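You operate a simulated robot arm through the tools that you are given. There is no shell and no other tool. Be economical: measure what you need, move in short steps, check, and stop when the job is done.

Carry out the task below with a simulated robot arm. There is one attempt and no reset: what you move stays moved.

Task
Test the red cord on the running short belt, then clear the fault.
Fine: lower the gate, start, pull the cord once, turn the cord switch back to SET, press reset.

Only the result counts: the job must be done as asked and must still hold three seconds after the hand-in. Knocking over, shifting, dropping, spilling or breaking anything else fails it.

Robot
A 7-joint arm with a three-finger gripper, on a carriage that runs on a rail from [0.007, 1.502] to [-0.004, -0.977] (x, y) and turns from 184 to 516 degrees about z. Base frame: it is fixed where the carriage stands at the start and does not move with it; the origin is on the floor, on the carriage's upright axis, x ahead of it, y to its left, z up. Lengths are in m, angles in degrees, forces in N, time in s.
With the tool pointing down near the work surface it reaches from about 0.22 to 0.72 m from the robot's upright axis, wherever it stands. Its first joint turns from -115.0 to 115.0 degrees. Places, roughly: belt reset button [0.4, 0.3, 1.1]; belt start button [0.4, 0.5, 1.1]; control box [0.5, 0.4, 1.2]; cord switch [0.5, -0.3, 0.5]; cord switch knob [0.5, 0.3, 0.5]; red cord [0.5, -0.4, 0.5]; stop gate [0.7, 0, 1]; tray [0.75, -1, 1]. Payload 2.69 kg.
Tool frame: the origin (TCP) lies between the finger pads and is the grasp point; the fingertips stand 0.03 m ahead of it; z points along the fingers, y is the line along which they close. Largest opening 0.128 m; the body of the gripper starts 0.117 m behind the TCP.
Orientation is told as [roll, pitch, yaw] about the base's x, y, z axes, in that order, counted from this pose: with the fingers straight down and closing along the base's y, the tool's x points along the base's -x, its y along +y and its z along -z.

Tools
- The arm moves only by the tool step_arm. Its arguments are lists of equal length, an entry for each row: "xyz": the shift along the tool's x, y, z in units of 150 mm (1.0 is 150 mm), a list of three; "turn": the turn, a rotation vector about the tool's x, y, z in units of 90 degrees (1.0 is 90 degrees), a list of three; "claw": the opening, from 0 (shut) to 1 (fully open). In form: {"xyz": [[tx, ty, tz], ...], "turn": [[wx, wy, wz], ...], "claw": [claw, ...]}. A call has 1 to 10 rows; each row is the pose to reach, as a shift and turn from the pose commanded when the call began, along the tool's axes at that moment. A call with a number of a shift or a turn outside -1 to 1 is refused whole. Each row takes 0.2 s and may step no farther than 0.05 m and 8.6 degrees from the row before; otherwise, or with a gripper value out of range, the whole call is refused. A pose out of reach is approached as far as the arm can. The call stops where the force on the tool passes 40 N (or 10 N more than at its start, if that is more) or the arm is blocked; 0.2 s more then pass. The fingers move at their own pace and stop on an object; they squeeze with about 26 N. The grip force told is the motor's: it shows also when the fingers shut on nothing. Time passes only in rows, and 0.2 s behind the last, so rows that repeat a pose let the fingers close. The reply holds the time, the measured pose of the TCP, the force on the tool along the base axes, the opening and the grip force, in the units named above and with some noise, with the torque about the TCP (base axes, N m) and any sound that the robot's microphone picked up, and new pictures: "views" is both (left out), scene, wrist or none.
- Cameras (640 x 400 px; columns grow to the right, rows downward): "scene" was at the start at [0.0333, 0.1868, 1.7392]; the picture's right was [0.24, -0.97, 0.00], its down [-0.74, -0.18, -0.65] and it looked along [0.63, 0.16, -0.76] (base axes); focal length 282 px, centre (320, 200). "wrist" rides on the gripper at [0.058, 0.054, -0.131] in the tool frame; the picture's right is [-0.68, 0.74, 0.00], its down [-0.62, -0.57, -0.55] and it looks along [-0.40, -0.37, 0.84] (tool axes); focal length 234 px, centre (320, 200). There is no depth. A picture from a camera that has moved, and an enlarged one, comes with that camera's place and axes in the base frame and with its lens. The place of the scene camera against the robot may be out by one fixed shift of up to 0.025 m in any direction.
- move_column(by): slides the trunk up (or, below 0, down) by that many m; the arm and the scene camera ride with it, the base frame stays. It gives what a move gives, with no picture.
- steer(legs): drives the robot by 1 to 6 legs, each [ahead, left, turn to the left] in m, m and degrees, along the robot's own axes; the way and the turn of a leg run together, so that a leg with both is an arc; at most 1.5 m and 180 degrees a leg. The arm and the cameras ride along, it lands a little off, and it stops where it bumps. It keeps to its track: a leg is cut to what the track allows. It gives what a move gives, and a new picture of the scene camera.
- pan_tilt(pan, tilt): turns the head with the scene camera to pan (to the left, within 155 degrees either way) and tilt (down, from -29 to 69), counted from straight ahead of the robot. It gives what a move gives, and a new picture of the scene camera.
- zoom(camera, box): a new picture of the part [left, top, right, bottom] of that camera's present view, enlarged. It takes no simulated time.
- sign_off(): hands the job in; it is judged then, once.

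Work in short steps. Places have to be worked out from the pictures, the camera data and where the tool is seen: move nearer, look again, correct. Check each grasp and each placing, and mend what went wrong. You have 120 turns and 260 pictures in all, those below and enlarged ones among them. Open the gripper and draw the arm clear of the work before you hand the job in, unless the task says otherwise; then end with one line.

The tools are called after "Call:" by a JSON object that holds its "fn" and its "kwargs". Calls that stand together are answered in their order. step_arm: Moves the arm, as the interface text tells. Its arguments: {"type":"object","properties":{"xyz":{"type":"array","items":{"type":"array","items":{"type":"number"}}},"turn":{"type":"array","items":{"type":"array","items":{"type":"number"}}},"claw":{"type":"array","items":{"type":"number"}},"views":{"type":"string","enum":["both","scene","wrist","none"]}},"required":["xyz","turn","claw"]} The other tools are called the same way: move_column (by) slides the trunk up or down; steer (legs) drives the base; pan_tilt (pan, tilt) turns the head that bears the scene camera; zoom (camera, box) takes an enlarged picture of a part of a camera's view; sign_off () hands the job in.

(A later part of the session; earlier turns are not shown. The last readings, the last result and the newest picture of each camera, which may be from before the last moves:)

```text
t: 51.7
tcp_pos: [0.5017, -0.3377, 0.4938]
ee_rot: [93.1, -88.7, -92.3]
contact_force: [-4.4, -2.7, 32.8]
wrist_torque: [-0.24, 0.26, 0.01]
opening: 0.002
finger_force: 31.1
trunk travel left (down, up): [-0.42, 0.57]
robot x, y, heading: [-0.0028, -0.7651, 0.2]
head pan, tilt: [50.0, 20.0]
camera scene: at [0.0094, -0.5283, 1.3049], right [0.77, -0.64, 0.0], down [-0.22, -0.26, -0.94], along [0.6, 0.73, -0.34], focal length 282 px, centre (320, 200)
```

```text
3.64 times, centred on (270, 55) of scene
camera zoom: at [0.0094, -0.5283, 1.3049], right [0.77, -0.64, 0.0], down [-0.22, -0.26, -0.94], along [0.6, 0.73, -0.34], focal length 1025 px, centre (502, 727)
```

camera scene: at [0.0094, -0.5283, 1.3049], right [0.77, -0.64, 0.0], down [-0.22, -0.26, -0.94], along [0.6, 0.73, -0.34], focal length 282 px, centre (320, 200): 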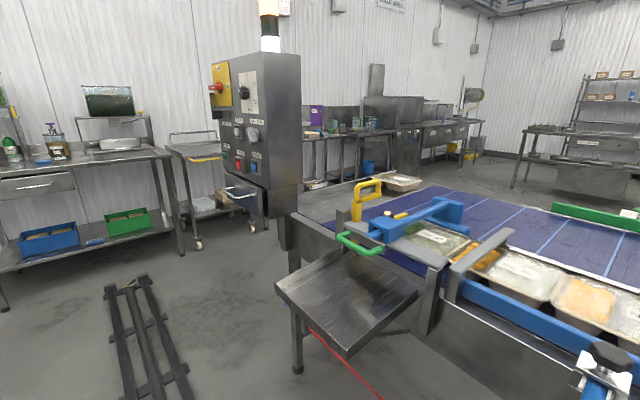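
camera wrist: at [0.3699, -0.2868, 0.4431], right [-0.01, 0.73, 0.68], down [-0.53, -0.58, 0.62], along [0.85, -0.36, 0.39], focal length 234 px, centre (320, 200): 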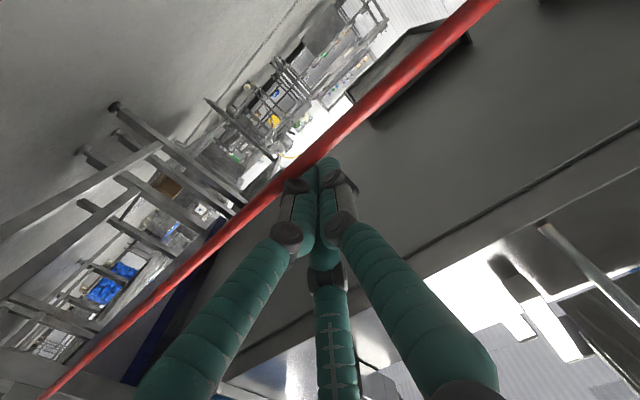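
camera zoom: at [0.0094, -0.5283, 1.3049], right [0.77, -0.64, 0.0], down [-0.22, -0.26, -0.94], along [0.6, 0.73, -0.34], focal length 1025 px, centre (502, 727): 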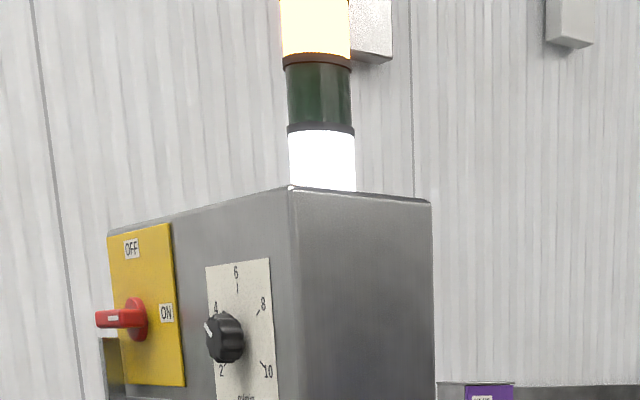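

The amber lamp is lit and green is off: the switch tripped. I lift off the cord and retreat.

Call:
{"fn": "step_arm", "kwargs": {"xyz": [[-0.15, 0, 0], [-0.4, 0, 0], [-0.7, 0, 0], [-0.8, 0, -0.2], [-0.8, 0, -0.5], [-0.8, 0, -0.8], [-0.8, 0, -1]], "turn": [[0, 0, 0], [0, 0, 0], [0, 0, 0], [0, 0, 0], [0, 0, 0], [0, 0, 0], [0, 0, 0]], "claw": [0, 0, 0, 0, 0, 0, 0], "views": "none"}}

Call:
{"fn": "step_arm", "kwargs": {"xyz": [[0, 0, -0.3], [0, 0, -0.6]], "turn": [[0, 0, 0], [0, 0, 0]], "claw": [0, 0], "views": "none"}}

Call:
{"fn": "pan_tilt", "kwargs": {"pan": 40, "tilt": 35}}

```text
t: 53.3
tcp_pos: [0.3561, -0.3451, 0.6117]
ee_rot: [72.1, -89.1, -71.3]
contact_force: [0.1, 0.6, 0.1]
wrist_torque: [0.03, 0.01, 0.0]
opening: 0.0021
finger_force: 31.8
trunk travel left (down, up): [-0.42, 0.57]
robot x, y, heading: [-0.0055, -0.7682, 0.5]
head pan, tilt: [50.0, 20.0]
```

```text
t: 53.9
tcp_pos: [0.2648, -0.3443, 0.6126]
ee_rot: [73.4, -89.1, -72.5]
contact_force: [-0.3, 0.2, 0.1]
wrist_torque: [0.0, 0.0, 0.01]
opening: 0.0021
finger_force: 30.9
trunk travel left (down, up): [-0.42, 0.57]
robot x, y, heading: [-0.0022, -0.7626, 0.3]
head pan, tilt: [50.0, 20.0]
```

```text
t: 54.7
tcp_pos: [0.264, -0.3459, 0.6118]
ee_rot: [72.6, -89.1, -71.8]
contact_force: [-0.6, 0.0, 0.5]
wrist_torque: [0.02, 0.04, -0.01]
opening: 0.0022
finger_force: 31.3
trunk travel left (down, up): [-0.42, 0.57]
robot x, y, heading: [-0.0018, -0.763, 0.9]
head pan, tilt: [40.0, 35.0]
camera scene: at [0.0204, -0.5402, 1.2806], right [0.65, -0.76, 0.0], down [-0.44, -0.37, -0.82], along [0.62, 0.53, -0.57], focal length 282 px, centre (320, 200)
```

scene: 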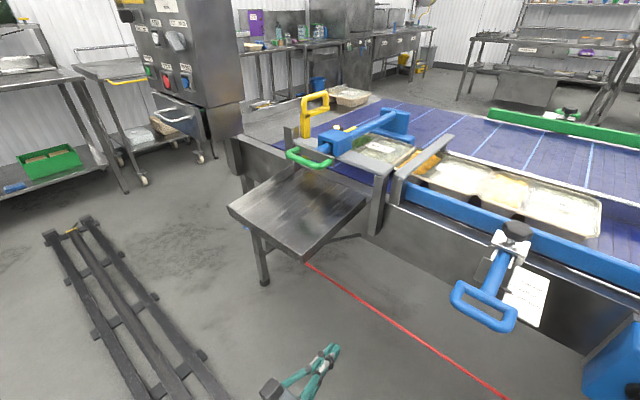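

I drive left 0.35 m to look at the yellow cord switch.

Call:
{"fn": "steer", "kwargs": {"legs": [[0, 0.35, 0]]}}

Call:
{"fn": "zoom", "kwargs": {"camera": "wrist", "box": [0, 0, 640, 400]}}

```text
t: 57.0
tcp_pos: [0.266, 0.0079, 0.6105]
ee_rot: [72.5, -89.1, -71.5]
contact_force: [-0.2, 1.3, 0.1]
wrist_torque: [0.03, -0.01, 0.01]
opening: 0.002
finger_force: 31.4
trunk travel left (down, up): [-0.42, 0.57]
robot x, y, heading: [0.0, -0.4137, 0.7]
head pan, tilt: [40.0, 35.0]
camera scene: at [0.0213, -0.1892, 1.2805], right [0.65, -0.76, 0.0], down [-0.43, -0.37, -0.82], along [0.62, 0.53, -0.57], focal length 282 px, centre (320, 200)
```

scene: 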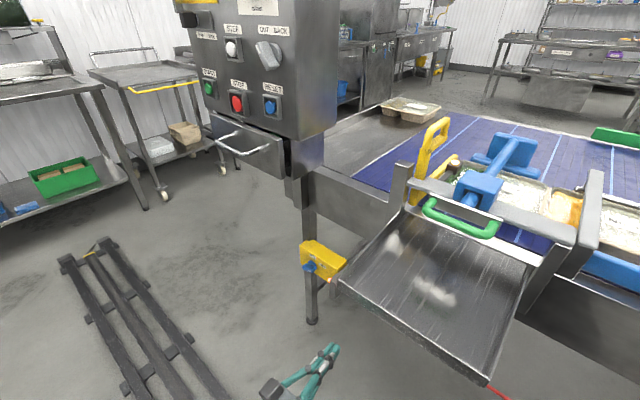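

```text
1.00 times, centred on (320, 200) of wrist (not enlarged: the box is as wide or as high as the picture)
camera zoom: at [0.1319, 0.0597, 0.5532], right [-0.01, 0.73, 0.69], down [-0.54, -0.58, 0.61], along [0.84, -0.36, 0.39], focal length 234 px, centre (320, 200)
```

zoom: 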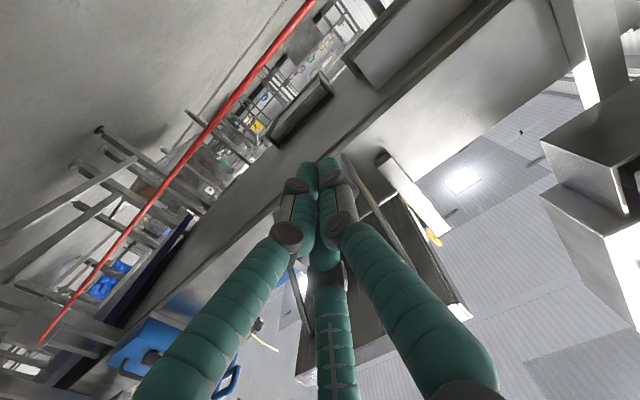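

Call:
{"fn": "zoom", "kwargs": {"camera": "scene", "box": [280, 220, 370, 300]}}

Call:
{"fn": "steer", "kwargs": {"legs": [[0, 0.25, 0]]}}

Call:
{"fn": "zoom", "kwargs": {"camera": "wrist", "box": [0, 0, 640, 400]}}

```text
5.00 times, centred on (325, 260) of scene
camera zoom: at [0.0213, -0.1892, 1.2805], right [0.65, -0.76, 0.0], down [-0.43, -0.37, -0.82], along [0.62, 0.53, -0.57], focal length 1409 px, centre (295, -100)
```

zoom: 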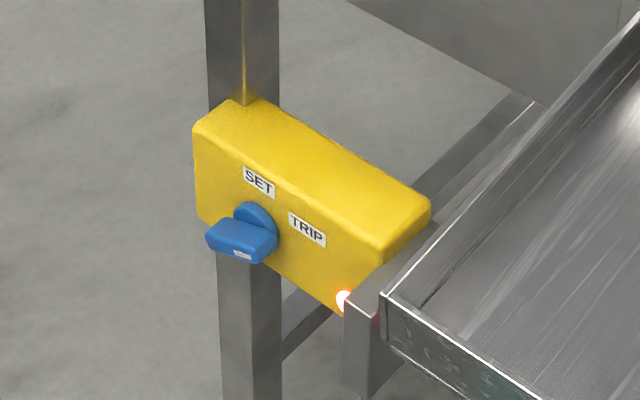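

```text
t: 58.8
tcp_pos: [0.2672, 0.2564, 0.6123]
ee_rot: [72.7, -89.1, -71.7]
contact_force: [-0.4, -0.3, 1.4]
wrist_torque: [0.01, 0.04, -0.03]
opening: 0.0023
finger_force: 31.0
trunk travel left (down, up): [-0.42, 0.57]
robot x, y, heading: [-0.0024, -0.1632, 0.4]
head pan, tilt: [40.0, 35.0]
camera scene: at [0.0229, 0.0604, 1.2805], right [0.65, -0.76, 0.0], down [-0.44, -0.37, -0.82], along [0.62, 0.53, -0.57], focal length 282 px, centre (320, 200)
```

scene: 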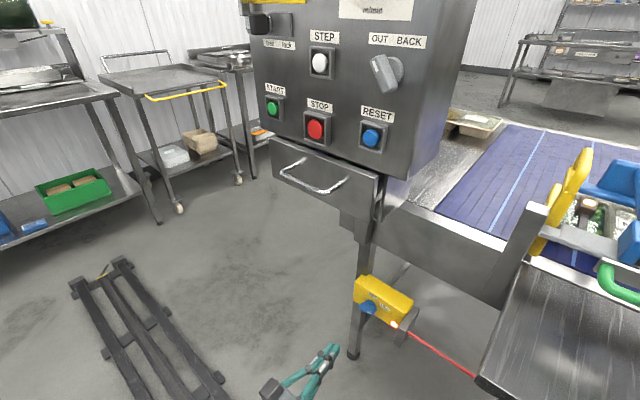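

```text
1.00 times, centred on (320, 200) of wrist (not enlarged: the box is as wide or as high as the picture)
camera zoom: at [0.1341, 0.309, 0.5532], right [-0.01, 0.73, 0.69], down [-0.54, -0.58, 0.61], along [0.84, -0.36, 0.39], focal length 234 px, centre (320, 200)
```

zoom: 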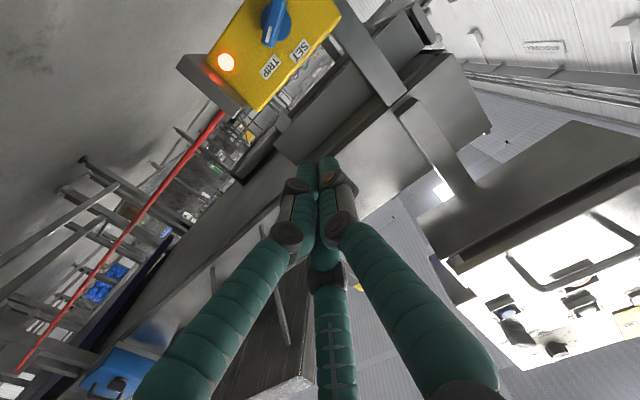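

Call:
{"fn": "zoom", "kwargs": {"camera": "wrist", "box": [170, 0, 370, 130]}}

Call:
{"fn": "zoom", "kwargs": {"camera": "scene", "box": [330, 260, 430, 340]}}

```text
3.08 times, centred on (270, 65) of wrist
camera zoom: at [0.1341, 0.309, 0.5532], right [-0.01, 0.73, 0.69], down [-0.54, -0.58, 0.61], along [0.84, -0.36, 0.39], focal length 720 px, centre (474, 615)
```

zoom: 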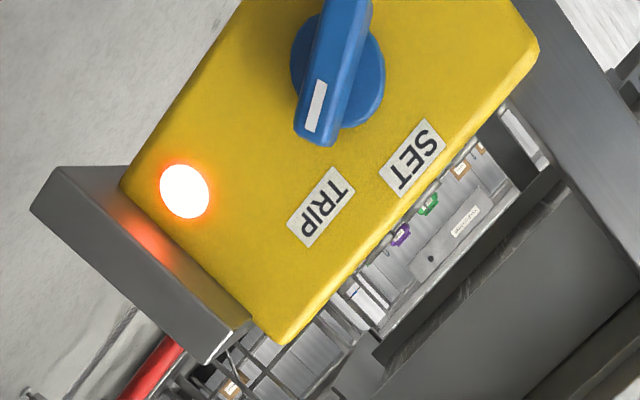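

```text
5.00 times, centred on (380, 300) of scene
camera zoom: at [0.0229, 0.0604, 1.2805], right [0.65, -0.76, 0.0], down [-0.44, -0.37, -0.82], along [0.62, 0.53, -0.57], focal length 1409 px, centre (20, -300)
```

zoom: 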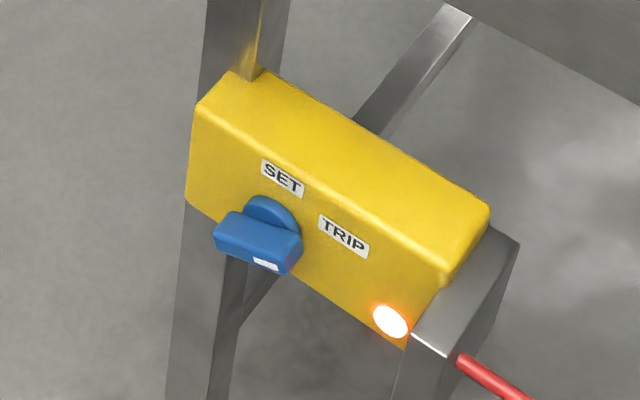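

The knob's bar points to TRIP (right, ~30° above horizontal); SET is straight up, so it needs ~60° counter-clockwise. Knob ≈ (0.49, 0.29, 0.497). I pre-rotate the tool +60° about its axis so the fingers close across the bar, opening and lowering.

Call:
{"fn": "step_arm", "kwargs": {"xyz": [[0.1, 0.03, 0], [0.2, 0.06, 0], [0.3, 0.09, 0], [0.4, 0.12, 0], [0.5, 0.15, 0], [0.6, 0.18, 0], [0.7, 0.21, 0], [0.77, 0.24, 0]], "turn": [[0, 0, 0.09], [0, 0, 0.18], [0, 0, 0.27], [0, 0, 0.36], [0, 0, 0.45], [0, 0, 0.54], [0, 0, 0.62], [0, 0, 0.66]], "claw": [0.2, 0.4, 0.5, 0.5, 0.5, 0.5, 0.5, 0.5]}}

Call:
{"fn": "zoom", "kwargs": {"camera": "wrist", "box": [160, 50, 480, 250]}}

```text
t: 60.6
tcp_pos: [0.2668, 0.2939, 0.4972]
ee_rot: [89.8, -29.6, -88.9]
contact_force: [0.1, 0.4, 0.3]
wrist_torque: [0.01, 0.0, 0.0]
opening: 0.0642
finger_force: 0.1
trunk travel left (down, up): [-0.42, 0.57]
robot x, y, heading: [0.0015, -0.1677, 0.2]
head pan, tilt: [40.0, 35.0]
camera scene: at [0.023, 0.0603, 1.2805], right [0.65, -0.76, 0.0], down [-0.44, -0.37, -0.82], along [0.62, 0.53, -0.57], focal length 282 px, centre (320, 200)
camera wrist: at [0.1326, 0.3695, 0.5138], right [0.01, -0.22, 0.97], down [-0.54, -0.82, -0.19], along [0.84, -0.52, -0.13], focal length 234 px, centre (320, 200)
```

scene: 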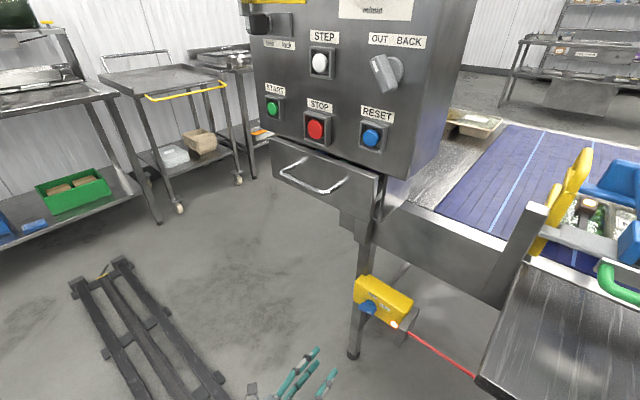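
wrist: 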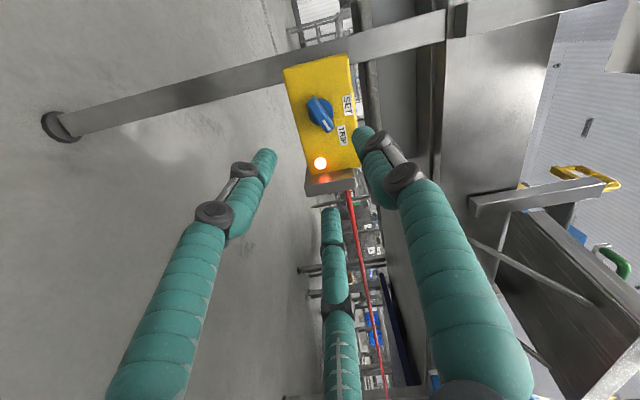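

```text
2.00 times, centred on (320, 150) of wrist
camera zoom: at [0.1326, 0.3695, 0.5138], right [0.01, -0.22, 0.97], down [-0.54, -0.82, -0.19], along [0.84, -0.52, -0.13], focal length 468 px, centre (320, 300)
```

zoom: 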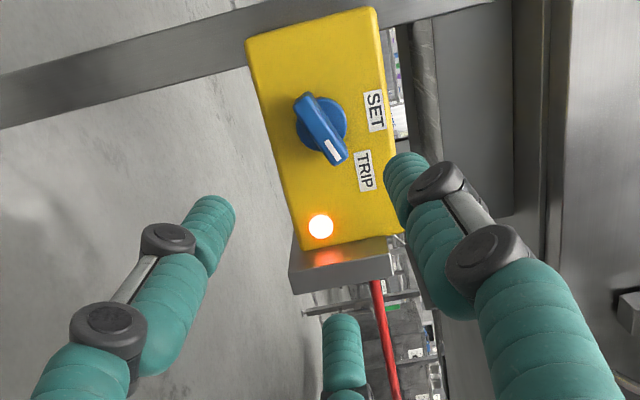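

The hand is aligned across the knob bar; two views give the switch face at x≈0.515 and the knob axis at y≈0.293, z≈0.497. I rotate 6° more and advance to x≈0.42, then check.

Call:
{"fn": "step_arm", "kwargs": {"xyz": [[0, 0, 0.25], [0, 0, 0.5], [0, 0, 0.75], [0, 0, 1.0]], "turn": [[0, 0, 0.03], [0, 0, 0.06], [0, 0, 0.07], [0, 0, 0.07]], "claw": [0.5, 0.5, 0.5, 0.5]}}

Call:
{"fn": "zoom", "kwargs": {"camera": "wrist", "box": [200, 50, 440, 230]}}

Call:
{"fn": "zoom", "kwargs": {"camera": "scene", "box": [290, 250, 430, 370]}}

```text
t: 61.6
tcp_pos: [0.417, 0.2971, 0.4966]
ee_rot: [89.6, -23.5, -88.9]
contact_force: [-0.9, 0.9, 0.3]
wrist_torque: [0.03, -0.02, 0.0]
opening: 0.064
finger_force: 0.1
trunk travel left (down, up): [-0.42, 0.57]
robot x, y, heading: [-0.0009, -0.1646, 0.7]
head pan, tilt: [40.0, 35.0]
camera scene: at [0.0227, 0.0604, 1.2805], right [0.65, -0.76, 0.0], down [-0.44, -0.37, -0.82], along [0.62, 0.53, -0.57], focal length 282 px, centre (320, 200)
camera wrist: at [0.2839, 0.3703, 0.5218], right [0.01, -0.33, 0.94], down [-0.54, -0.8, -0.27], along [0.84, -0.5, -0.18], focal length 234 px, centre (320, 200)
```

scene: 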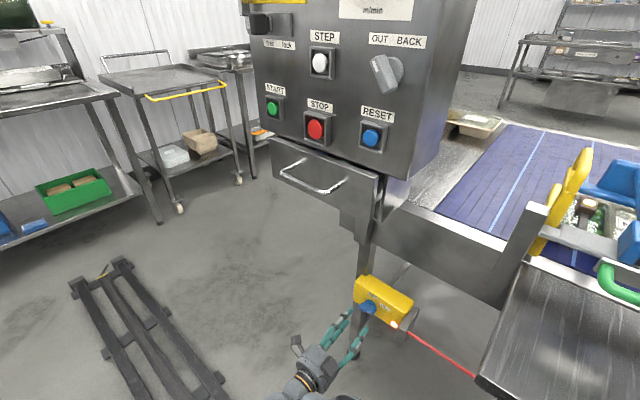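
wrist: 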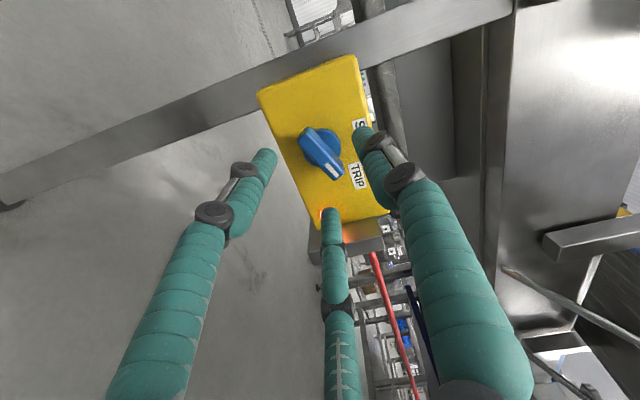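

```text
2.22 times, centred on (320, 140) of wrist
camera zoom: at [0.2839, 0.3703, 0.5218], right [0.01, -0.33, 0.94], down [-0.54, -0.8, -0.27], along [0.84, -0.5, -0.18], focal length 520 px, centre (320, 333)
```

zoom: 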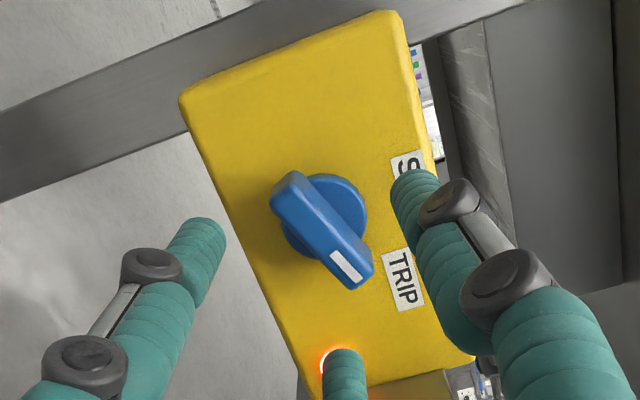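

```text
3.33 times, centred on (360, 310) of scene
camera zoom: at [0.0227, 0.0604, 1.2805], right [0.65, -0.76, 0.0], down [-0.44, -0.37, -0.82], along [0.62, 0.53, -0.57], focal length 940 px, centre (187, -167)
```

zoom: 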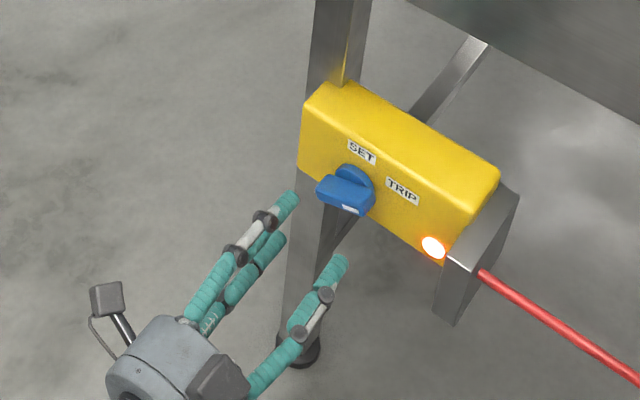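

Bar lies 19–24° above horizontal, matching the fingers; axis offset is −4 mm in y. I correct and advance to x≈0.472.

Call:
{"fn": "step_arm", "kwargs": {"xyz": [[-0.025, -0.01, 0.1], [-0.025, -0.01, 0.2], [-0.025, -0.01, 0.3], [-0.025, -0.01, 0.37]], "turn": [[0, 0, 0], [0, 0, 0], [0, 0, 0], [0, 0, 0]], "claw": [0.5, 0.5, 0.5, 0.5]}}

Call:
{"fn": "zoom", "kwargs": {"camera": "wrist", "box": [200, 50, 440, 230]}}

Call:
{"fn": "zoom", "kwargs": {"camera": "scene", "box": [290, 250, 430, 370]}}

```text
t: 62.6
tcp_pos: [0.4713, 0.2933, 0.4952]
ee_rot: [89.7, -23.4, -88.9]
contact_force: [-0.2, 0.5, -0.2]
wrist_torque: [0.04, -0.01, 0.01]
opening: 0.0642
finger_force: 0.1
trunk travel left (down, up): [-0.42, 0.57]
robot x, y, heading: [-0.0032, -0.1641, 0.5]
head pan, tilt: [40.0, 35.0]
camera scene: at [0.0229, 0.0604, 1.2805], right [0.65, -0.76, 0.0], down [-0.44, -0.37, -0.82], along [0.62, 0.53, -0.57], focal length 282 px, centre (320, 200)
camera wrist: at [0.3387, 0.3661, 0.5221], right [0.01, -0.33, 0.94], down [-0.54, -0.8, -0.27], along [0.84, -0.5, -0.18], focal length 234 px, centre (320, 200)
```

scene: 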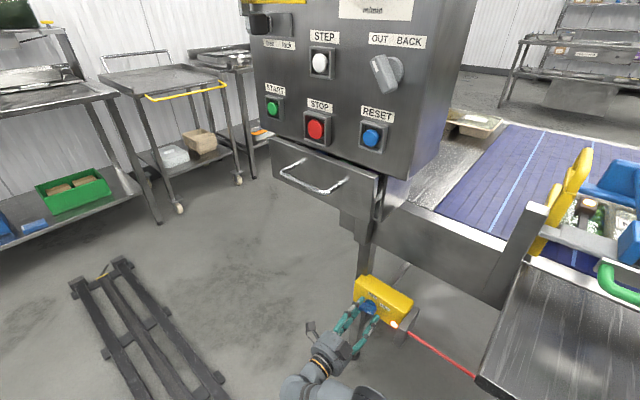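
wrist: 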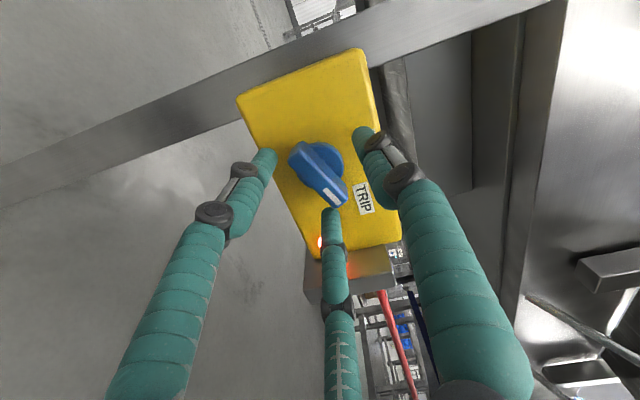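

```text
2.22 times, centred on (320, 140) of wrist
camera zoom: at [0.3387, 0.3661, 0.5221], right [0.01, -0.33, 0.94], down [-0.54, -0.8, -0.27], along [0.84, -0.5, -0.18], focal length 520 px, centre (320, 333)
```

zoom: 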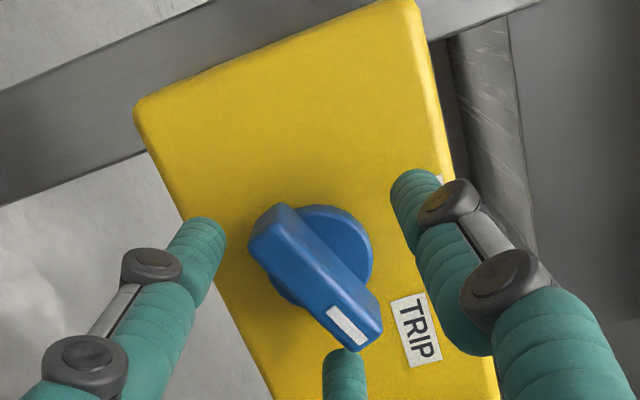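

```text
3.33 times, centred on (360, 310) of scene
camera zoom: at [0.0229, 0.0604, 1.2805], right [0.65, -0.76, 0.0], down [-0.44, -0.37, -0.82], along [0.62, 0.53, -0.57], focal length 940 px, centre (187, -167)
```

zoom: 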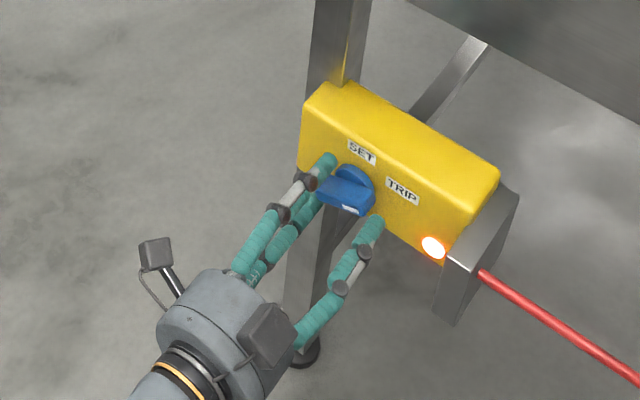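

The bar sits centrally between the fingers. I close.

Call:
{"fn": "step_arm", "kwargs": {"xyz": [[0, 0, 0.03], [0, 0, 0.03], [0, 0, 0.03], [0, 0, 0.03], [0, 0, 0.03]], "turn": [[0, 0, 0], [0, 0, 0], [0, 0, 0], [0, 0, 0], [0, 0, 0]], "claw": [0.3, 0.15, 0, 0, 0]}}

Call:
{"fn": "zoom", "kwargs": {"camera": "wrist", "box": [200, 50, 440, 230]}}

```text
t: 63.7
tcp_pos: [0.4749, 0.2995, 0.4873]
ee_rot: [88.9, -24.7, -87.5]
contact_force: [10.9, 20.2, -39.2]
wrist_torque: [0.23, 0.23, 0.35]
opening: 0.0308
finger_force: 26.3
trunk travel left (down, up): [-0.42, 0.57]
robot x, y, heading: [-0.0013, -0.1625, 0.5]
head pan, tilt: [40.0, 35.0]
stopped in row 5: the force on the tool passed its limit at 42 N (the readings are from after the stop); the commanded pose is now the measured one
camera scene: at [0.027, 0.0661, 1.279], right [0.65, -0.76, 0.0], down [-0.44, -0.38, -0.82], along [0.62, 0.53, -0.58], focal length 282 px, centre (320, 200)
camera wrist: at [0.3411, 0.3709, 0.5122], right [0.03, -0.31, 0.95], down [-0.52, -0.82, -0.25], along [0.85, -0.49, -0.18], focal length 234 px, centre (320, 200)
```

scene: 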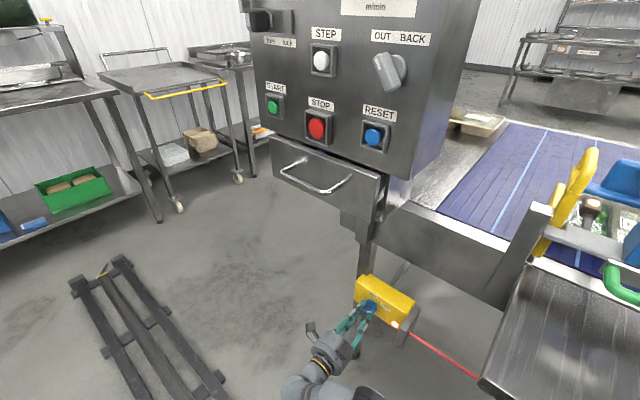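
wrist: 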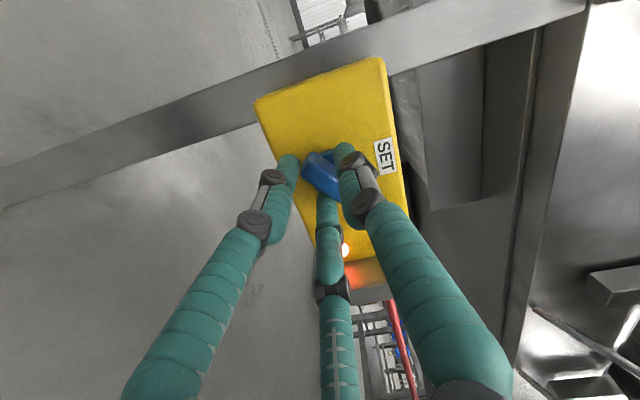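

```text
2.22 times, centred on (320, 140) of wrist
camera zoom: at [0.3411, 0.3709, 0.5122], right [0.03, -0.31, 0.95], down [-0.52, -0.82, -0.25], along [0.85, -0.49, -0.18], focal length 520 px, centre (320, 333)
```

zoom: 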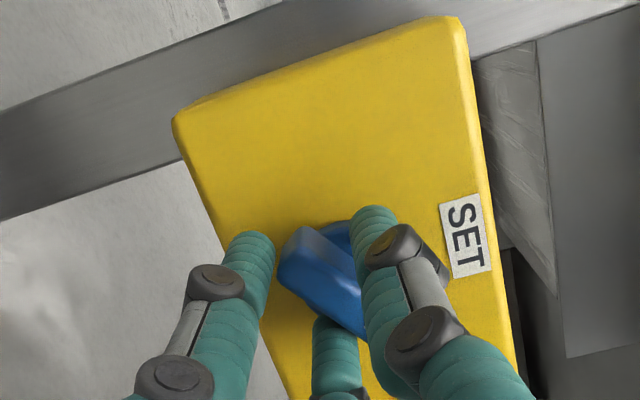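

Gripped (0.031). Now I turn −45° about the tool axis, following the knob's axis, then check.

Call:
{"fn": "step_arm", "kwargs": {"xyz": [[-0.008, -0.004, 0], [-0.016, -0.008, 0], [-0.024, -0.012, 0], [-0.032, -0.016, 0], [-0.042, -0.02, 0], [-0.05, -0.024, 0]], "turn": [[0, 0, -0.08], [0, 0, -0.16], [0, 0, -0.24], [0, 0, -0.32], [0, 0, -0.4], [0, 0, -0.48]], "claw": [0, 0, 0, 0, 0, 0]}}

Call:
{"fn": "zoom", "kwargs": {"camera": "wrist", "box": [200, 50, 440, 230]}}

Call:
{"fn": "zoom", "kwargs": {"camera": "scene", "box": [290, 250, 430, 370]}}

```text
t: 64.2
tcp_pos: [0.4732, 0.2985, 0.4835]
ee_rot: [88.2, -33.3, -86.6]
contact_force: [12.3, 17.2, -45.2]
wrist_torque: [0.21, 0.35, 0.5]
opening: 0.0244
finger_force: 25.8
trunk travel left (down, up): [-0.42, 0.57]
robot x, y, heading: [0.0008, -0.1624, 0.4]
head pan, tilt: [40.0, 35.0]
stopped in row 2: the force on the tool passed its limit at 56 N (the readings are from after the stop); the commanded pose is now the measured one
camera scene: at [0.0277, 0.0667, 1.2792], right [0.65, -0.76, 0.0], down [-0.44, -0.38, -0.82], along [0.62, 0.53, -0.58], focal length 282 px, centre (320, 200)
camera wrist: at [0.34, 0.3717, 0.4972], right [0.03, -0.16, 0.99], down [-0.52, -0.85, -0.12], along [0.86, -0.51, -0.11], focal length 234 px, centre (320, 200)
```

scene: 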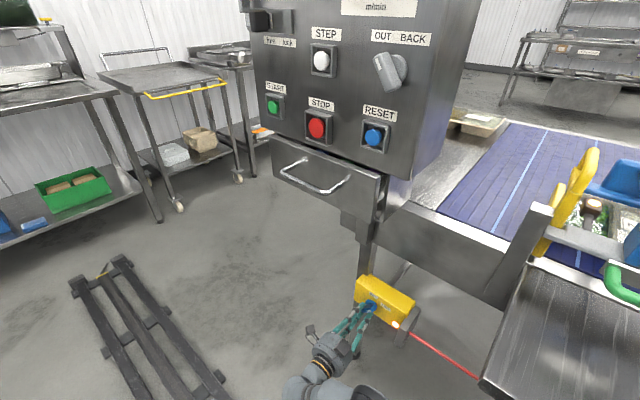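
wrist: 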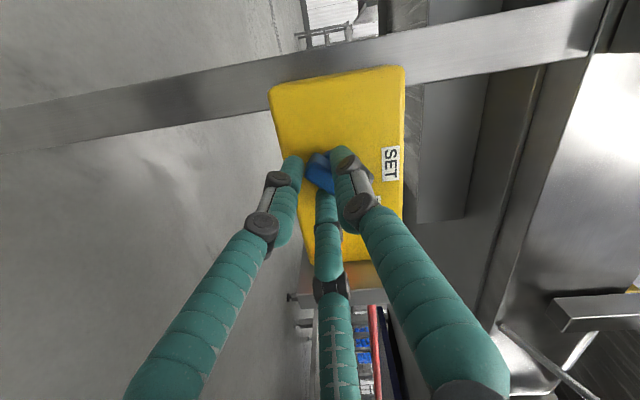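

```text
2.22 times, centred on (320, 140) of wrist
camera zoom: at [0.34, 0.3717, 0.4972], right [0.03, -0.16, 0.99], down [-0.52, -0.85, -0.12], along [0.86, -0.51, -0.11], focal length 520 px, centre (320, 333)
```

zoom: 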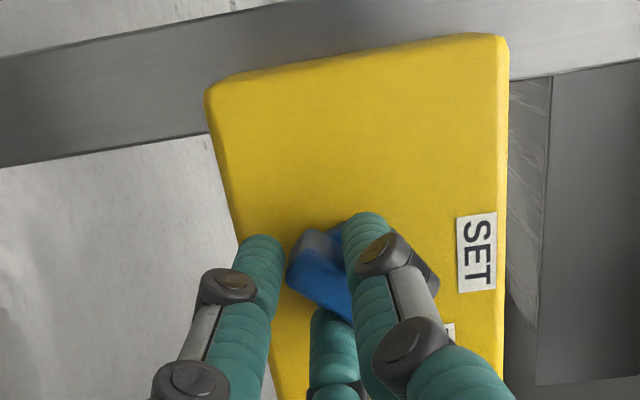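

```text
3.33 times, centred on (360, 310) of scene
camera zoom: at [0.0277, 0.0667, 1.2792], right [0.65, -0.76, 0.0], down [-0.44, -0.38, -0.82], along [0.62, 0.53, -0.58], focal length 940 px, centre (187, -167)
```

zoom: 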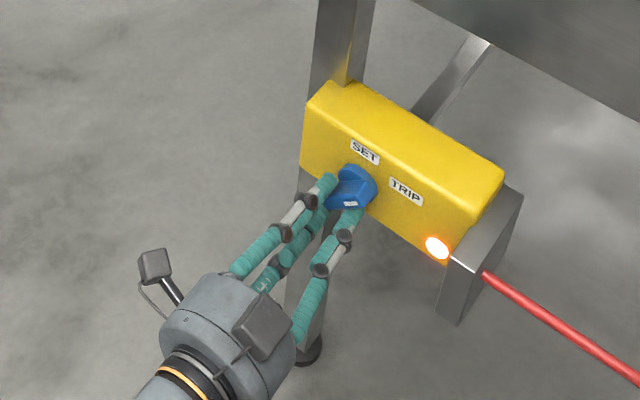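

The three-jaw closing pushed the hand slightly down; the command is now reset there. I hold one moment to read the settled force.

Call:
{"fn": "step_arm", "kwargs": {"xyz": [[0, 0, 0], [0, 0, 0]], "turn": [[0, 0, 0], [0, 0, 0]], "claw": [0, 0], "views": "none"}}

```text
t: 64.8
tcp_pos: [0.4758, 0.2987, 0.4834]
ee_rot: [88.2, -33.1, -86.7]
contact_force: [7.6, 14.9, -53.1]
wrist_torque: [0.31, 0.72, 0.27]
opening: 0.0249
finger_force: 25.9
trunk travel left (down, up): [-0.42, 0.57]
robot x, y, heading: [-0.0003, -0.165, 0.8]
head pan, tilt: [40.0, 35.0]
```

Still 53 N downward on the tool: I yield 1 cm in that direction to relieve it.

Call:
{"fn": "step_arm", "kwargs": {"xyz": [[0.025, -0.022, 0], [0.05, -0.045, 0], [0.05, -0.045, 0]], "turn": [[0, 0, 0], [0, 0, 0], [0, 0, 0]], "claw": [0, 0, 0], "views": "wrist"}}

Call:
{"fn": "zoom", "kwargs": {"camera": "scene", "box": [310, 260, 410, 350]}}

```text
t: 65.6
tcp_pos: [0.4751, 0.2988, 0.4815]
ee_rot: [89.0, -32.2, -87.6]
contact_force: [4.4, -0.1, -13.1]
wrist_torque: [0.19, 0.38, -0.26]
opening: 0.0213
finger_force: 44.8
trunk travel left (down, up): [-0.42, 0.57]
robot x, y, heading: [0.0008, -0.1654, 0.8]
head pan, tilt: [40.0, 35.0]
camera wrist: at [0.3406, 0.3732, 0.4959], right [0.02, -0.18, 0.98], down [-0.52, -0.84, -0.14], along [0.85, -0.51, -0.11], focal length 234 px, centre (320, 200)
```

wrist: 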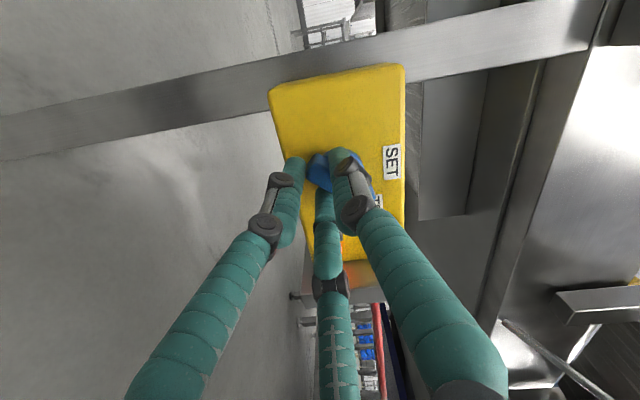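

```text
4.44 times, centred on (360, 305) of scene
camera zoom: at [0.0243, 0.062, 1.2806], right [0.65, -0.76, 0.0], down [-0.44, -0.37, -0.82], along [0.62, 0.53, -0.57], focal length 1253 px, centre (142, -267)
```

zoom: 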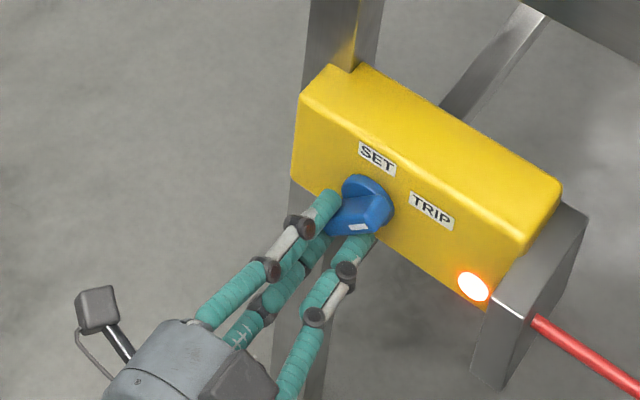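

Now it is gripped on both sides (45 N squeeze, opening 0.021) and nearly balanced. I turn it onward along an arc around the knob axis.

Call:
{"fn": "step_arm", "kwargs": {"xyz": [[-0.01, -0.01, 0], [-0.022, -0.02, 0], [-0.032, -0.03, 0], [-0.042, -0.036, 0]], "turn": [[0, 0, -0.09], [0, 0, -0.18], [0, 0, -0.27], [0, 0, -0.35]], "claw": [0, 0, 0, 0], "views": "wrist"}}

Call:
{"fn": "zoom", "kwargs": {"camera": "scene", "box": [310, 260, 410, 350]}}

```text
t: 66.6
tcp_pos: [0.4746, 0.2898, 0.4787]
ee_rot: [87.7, -64.1, -86.0]
contact_force: [4.8, -2.5, -18.1]
wrist_torque: [0.06, 0.86, -0.46]
opening: 0.0211
finger_force: 45.4
trunk travel left (down, up): [-0.42, 0.57]
robot x, y, heading: [-0.0014, -0.1648, 0.5]
head pan, tilt: [40.0, 35.0]
camera wrist: at [0.34, 0.3597, 0.4499], right [0.0, 0.37, 0.93], down [-0.52, -0.8, 0.32], along [0.86, -0.48, 0.19], focal length 234 px, centre (320, 200)
```

wrist: 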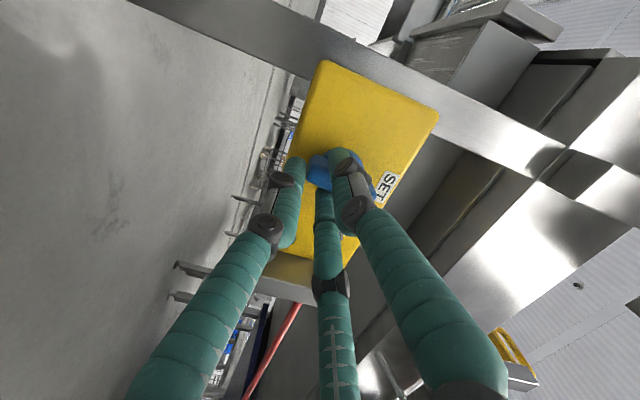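

```text
4.44 times, centred on (360, 305) of scene
camera zoom: at [0.0247, 0.0622, 1.2802], right [0.65, -0.76, 0.0], down [-0.44, -0.37, -0.82], along [0.62, 0.53, -0.58], focal length 1253 px, centre (142, -267)
```

zoom: 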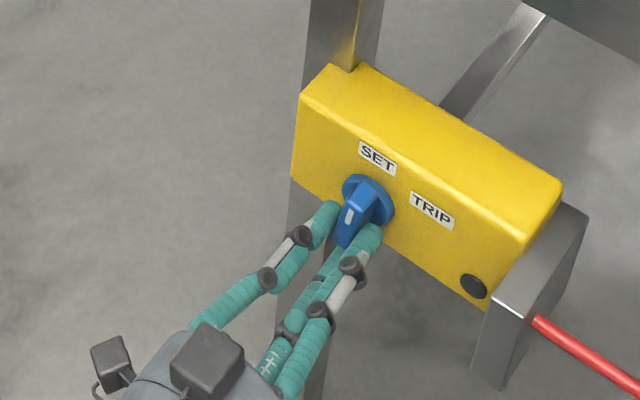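

The knob follows and the red lamp on the switch went out. I finish the remaining ~25° to SET.

Call:
{"fn": "step_arm", "kwargs": {"xyz": [[-0.012, -0.01, 0], [-0.024, -0.018, 0], [-0.036, -0.024, 0]], "turn": [[0, 0, -0.09], [0, 0, -0.18], [0, 0, -0.27]], "claw": [0, 0, 0], "views": "wrist"}}

Call:
{"fn": "zoom", "kwargs": {"camera": "scene", "box": [310, 260, 410, 350]}}

```text
t: 67.4
tcp_pos: [0.4728, 0.2845, 0.4789]
ee_rot: [53.7, -88.0, -51.7]
contact_force: [-0.1, -1.9, -29.4]
wrist_torque: [1.39, 1.77, -0.93]
opening: 0.0249
finger_force: 45.4
trunk travel left (down, up): [-0.42, 0.57]
robot x, y, heading: [0.001, -0.1657, 0.6]
head pan, tilt: [40.0, 35.0]
camera wrist: at [0.3395, 0.3358, 0.4245], right [-0.01, 0.72, 0.7], down [-0.52, -0.6, 0.61], along [0.86, -0.35, 0.38], focal length 234 px, centre (320, 200)
```

wrist: 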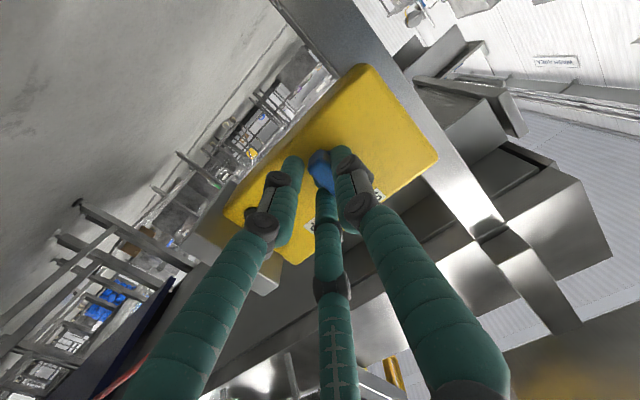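

```text
4.44 times, centred on (360, 305) of scene
camera zoom: at [0.0256, 0.063, 1.2799], right [0.65, -0.76, 0.0], down [-0.44, -0.37, -0.82], along [0.62, 0.53, -0.58], focal length 1253 px, centre (142, -267)
```

zoom: 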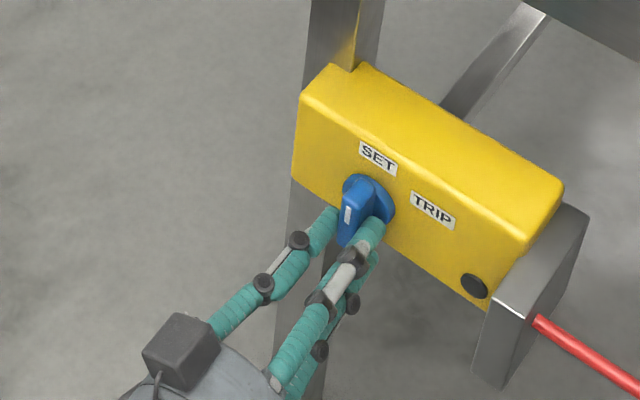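

The bar is upright at SET against its end stop. I open and withdraw straight back.

Call:
{"fn": "step_arm", "kwargs": {"xyz": [[0, 0, 0], [0, 0, 0], [0, 0, 0], [0, 0, 0], [0, 0, -0.2], [0, 0, -0.5], [0, 0, -0.8], [0, 0, -1]], "turn": [[0, 0, 0], [0, 0, 0], [0, 0, 0], [0, 0, 0], [0, 0, 0], [0, 0, 0], [0, 0, 0], [0, 0, 0]], "claw": [0.5, 0.5, 0.5, 0.5, 0.5, 0.5, 0.5, 0.5]}}

Call:
{"fn": "zoom", "kwargs": {"camera": "scene", "box": [310, 260, 410, 350]}}

Call:
{"fn": "zoom", "kwargs": {"camera": "wrist", "box": [200, 0, 400, 200]}}

```text
t: 69.2
tcp_pos: [0.3206, 0.2797, 0.4844]
ee_rot: [65.1, -88.0, -62.9]
contact_force: [0.0, -0.8, 0.6]
wrist_torque: [0.0, -0.02, 0.02]
opening: 0.0638
finger_force: 0.0
trunk travel left (down, up): [-0.42, 0.57]
robot x, y, heading: [0.0005, -0.1624, 1.0]
head pan, tilt: [40.0, 35.0]
camera scene: at [0.0227, 0.061, 1.2805], right [0.65, -0.76, 0.0], down [-0.44, -0.37, -0.82], along [0.62, 0.53, -0.57], focal length 282 px, centre (320, 200)
camera wrist: at [0.1873, 0.3311, 0.4292], right [-0.02, 0.71, 0.7], down [-0.52, -0.6, 0.61], along [0.85, -0.35, 0.38], focal length 234 px, centre (320, 200)
```

scene: 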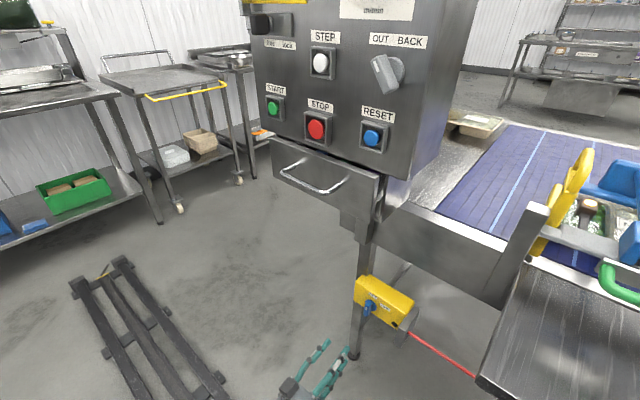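
wrist: 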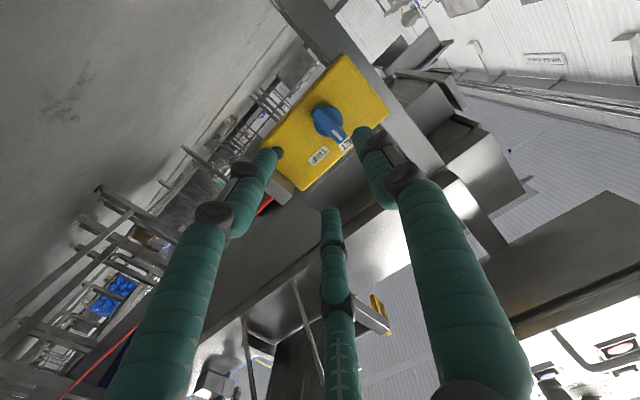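

```text
4.44 times, centred on (360, 305) of scene
camera zoom: at [0.0227, 0.061, 1.2805], right [0.65, -0.76, 0.0], down [-0.44, -0.37, -0.82], along [0.62, 0.53, -0.57], focal length 1253 px, centre (142, -267)
```

zoom: 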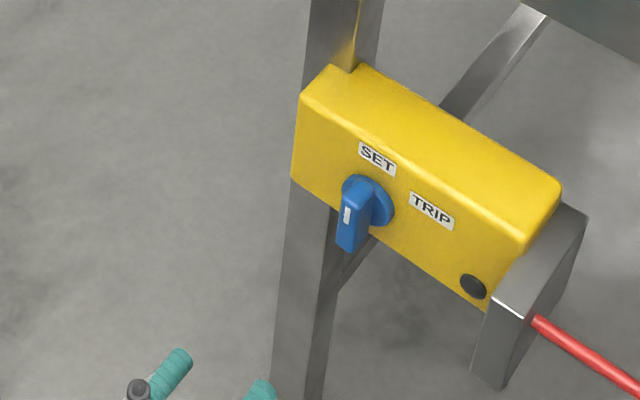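

```text
2.00 times, centred on (300, 100) of wrist
camera zoom: at [0.1873, 0.3311, 0.4292], right [-0.02, 0.71, 0.7], down [-0.52, -0.6, 0.61], along [0.85, -0.35, 0.38], focal length 468 px, centre (360, 400)
```

zoom: 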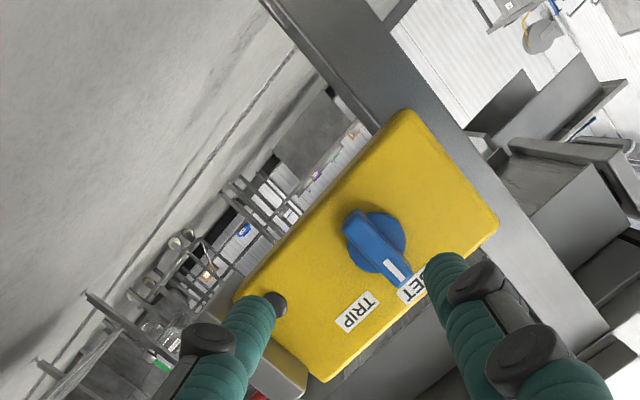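

The knob points to SET and its lamp is off. I shut the fingers, retract further and raise the trunk for the reset button.

Call:
{"fn": "step_arm", "kwargs": {"xyz": [[0, 0, -0.25], [0, 0, -0.45], [0, 0, -0.45], [0, 0, -0.45]], "turn": [[0, 0, 0], [0, 0, 0], [0, 0, 0], [0, 0, 0]], "claw": [0.2, 0, 0, 0], "views": "none"}}

Call:
{"fn": "move_column", "kwargs": {"by": 0.3}}

Call:
{"fn": "move_column", "kwargs": {"by": 0.3}}

Call:
{"fn": "step_arm", "kwargs": {"xyz": [[0, 0, 0]], "turn": [[0, 0, 0]], "claw": [0]}}

```text
t: 70.2
tcp_pos: [0.2555, 0.2761, 0.4874]
ee_rot: [65.3, -88.0, -63.1]
contact_force: [0.5, -1.0, 0.3]
wrist_torque: [0.01, -0.01, 0.03]
opening: 0.0023
finger_force: 7.8
trunk travel left (down, up): [-0.42, 0.57]
robot x, y, heading: [-0.0005, -0.1682, 0.5]
head pan, tilt: [40.0, 35.0]
```

```text
t: 73.2
tcp_pos: [0.256, 0.2762, 0.7872]
ee_rot: [65.2, -88.1, -63.2]
contact_force: [-0.6, 0.7, 0.3]
wrist_torque: [-0.04, 0.01, 0.0]
opening: 0.0021
finger_force: 25.9
trunk travel left (down, up): [-0.72, 0.27]
robot x, y, heading: [-0.0053, -0.1643, 0.4]
head pan, tilt: [40.0, 35.0]
```

```text
t: 76.0
tcp_pos: [0.256, 0.2769, 1.0561]
ee_rot: [65.2, -88.1, -63.1]
contact_force: [-0.1, 0.4, 0.0]
wrist_torque: [0.0, 0.01, 0.01]
opening: 0.0025
finger_force: 26.2
out of reach, approached as far as the arm can: row 1
trunk travel left (down, up): [-0.99, 0.0]
robot x, y, heading: [0.0, -0.1637, 0.9]
head pan, tilt: [40.0, 35.0]
```

```text
t: 76.4
tcp_pos: [0.2554, 0.276, 1.0576]
ee_rot: [65.3, -87.9, -63.2]
contact_force: [0.0, 0.4, 0.1]
wrist_torque: [0.01, 0.0, 0.0]
opening: 0.0024
finger_force: 26.4
trunk travel left (down, up): [-0.99, 0.0]
robot x, y, heading: [-0.0056, -0.1645, 0.4]
head pan, tilt: [40.0, 35.0]
camera scene: at [0.0226, 0.0609, 1.8505], right [0.65, -0.76, 0.0], down [-0.44, -0.37, -0.82], along [0.62, 0.53, -0.57], focal length 282 px, centre (320, 200)
camera wrist: at [0.1212, 0.3277, 1.0008], right [-0.02, 0.71, 0.7], down [-0.52, -0.6, 0.61], along [0.86, -0.35, 0.38], focal length 234 px, centre (320, 200)
```

scene: 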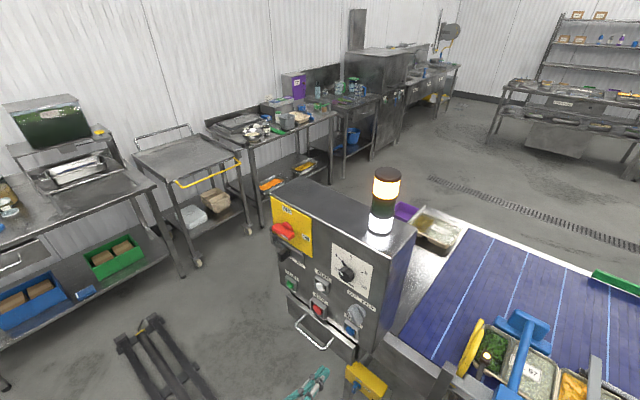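
wrist: 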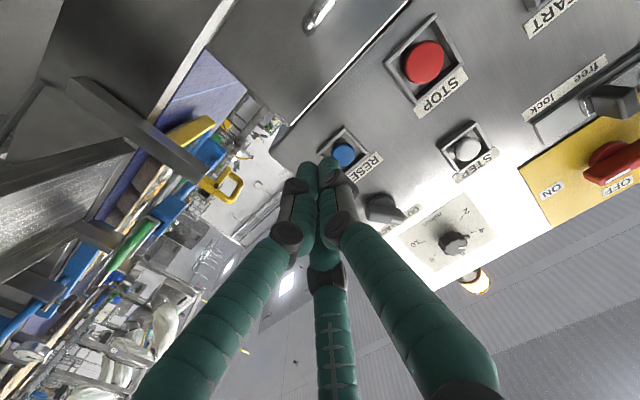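

Reset is at about (0.40, 0.282, 1.098). I align and approach to ~2 cm.

Call:
{"fn": "step_arm", "kwargs": {"xyz": [[-0.15, 0.0, 0.15], [-0.28, 0.015, 0.35], [-0.29, 0.015, 0.6]], "turn": [[0, 0, 0], [0, 0, 0], [0, 0, 0]], "claw": [0, 0, 0]}}

Call:
{"fn": "zoom", "kwargs": {"camera": "wrist", "box": [220, 60, 420, 200]}}

```text
t: 77.2
tcp_pos: [0.3491, 0.2814, 1.1005]
ee_rot: [63.1, -88.0, -61.0]
contact_force: [0.3, -0.3, -0.2]
wrist_torque: [-0.02, 0.01, 0.01]
opening: 0.0021
finger_force: 25.5
trunk travel left (down, up): [-0.99, 0.0]
robot x, y, heading: [-0.0028, -0.1619, 0.6]
head pan, tilt: [40.0, 35.0]
camera scene: at [0.0251, 0.0607, 1.8505], right [0.65, -0.76, 0.0], down [-0.44, -0.37, -0.82], along [0.62, 0.53, -0.57], focal length 282 px, centre (320, 200)
camera wrist: at [0.2139, 0.3324, 1.044], right [-0.02, 0.71, 0.7], down [-0.52, -0.6, 0.61], along [0.86, -0.35, 0.38], focal length 234 px, centre (320, 200)
```

scene: 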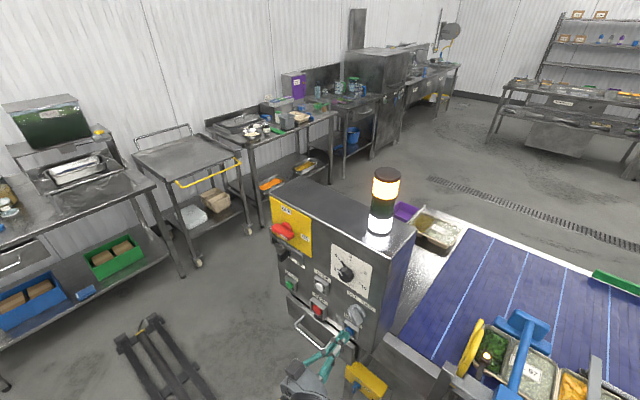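
wrist: 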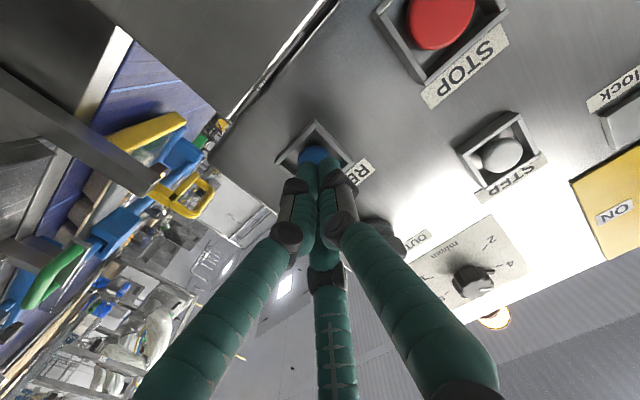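

```text
2.86 times, centred on (320, 130) of wrist
camera zoom: at [0.2139, 0.3324, 1.044], right [-0.02, 0.71, 0.7], down [-0.52, -0.6, 0.61], along [0.86, -0.35, 0.38], focal length 669 px, centre (320, 400)
```

zoom: 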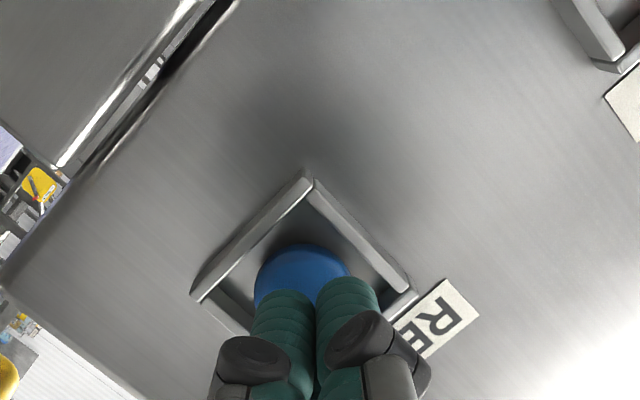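

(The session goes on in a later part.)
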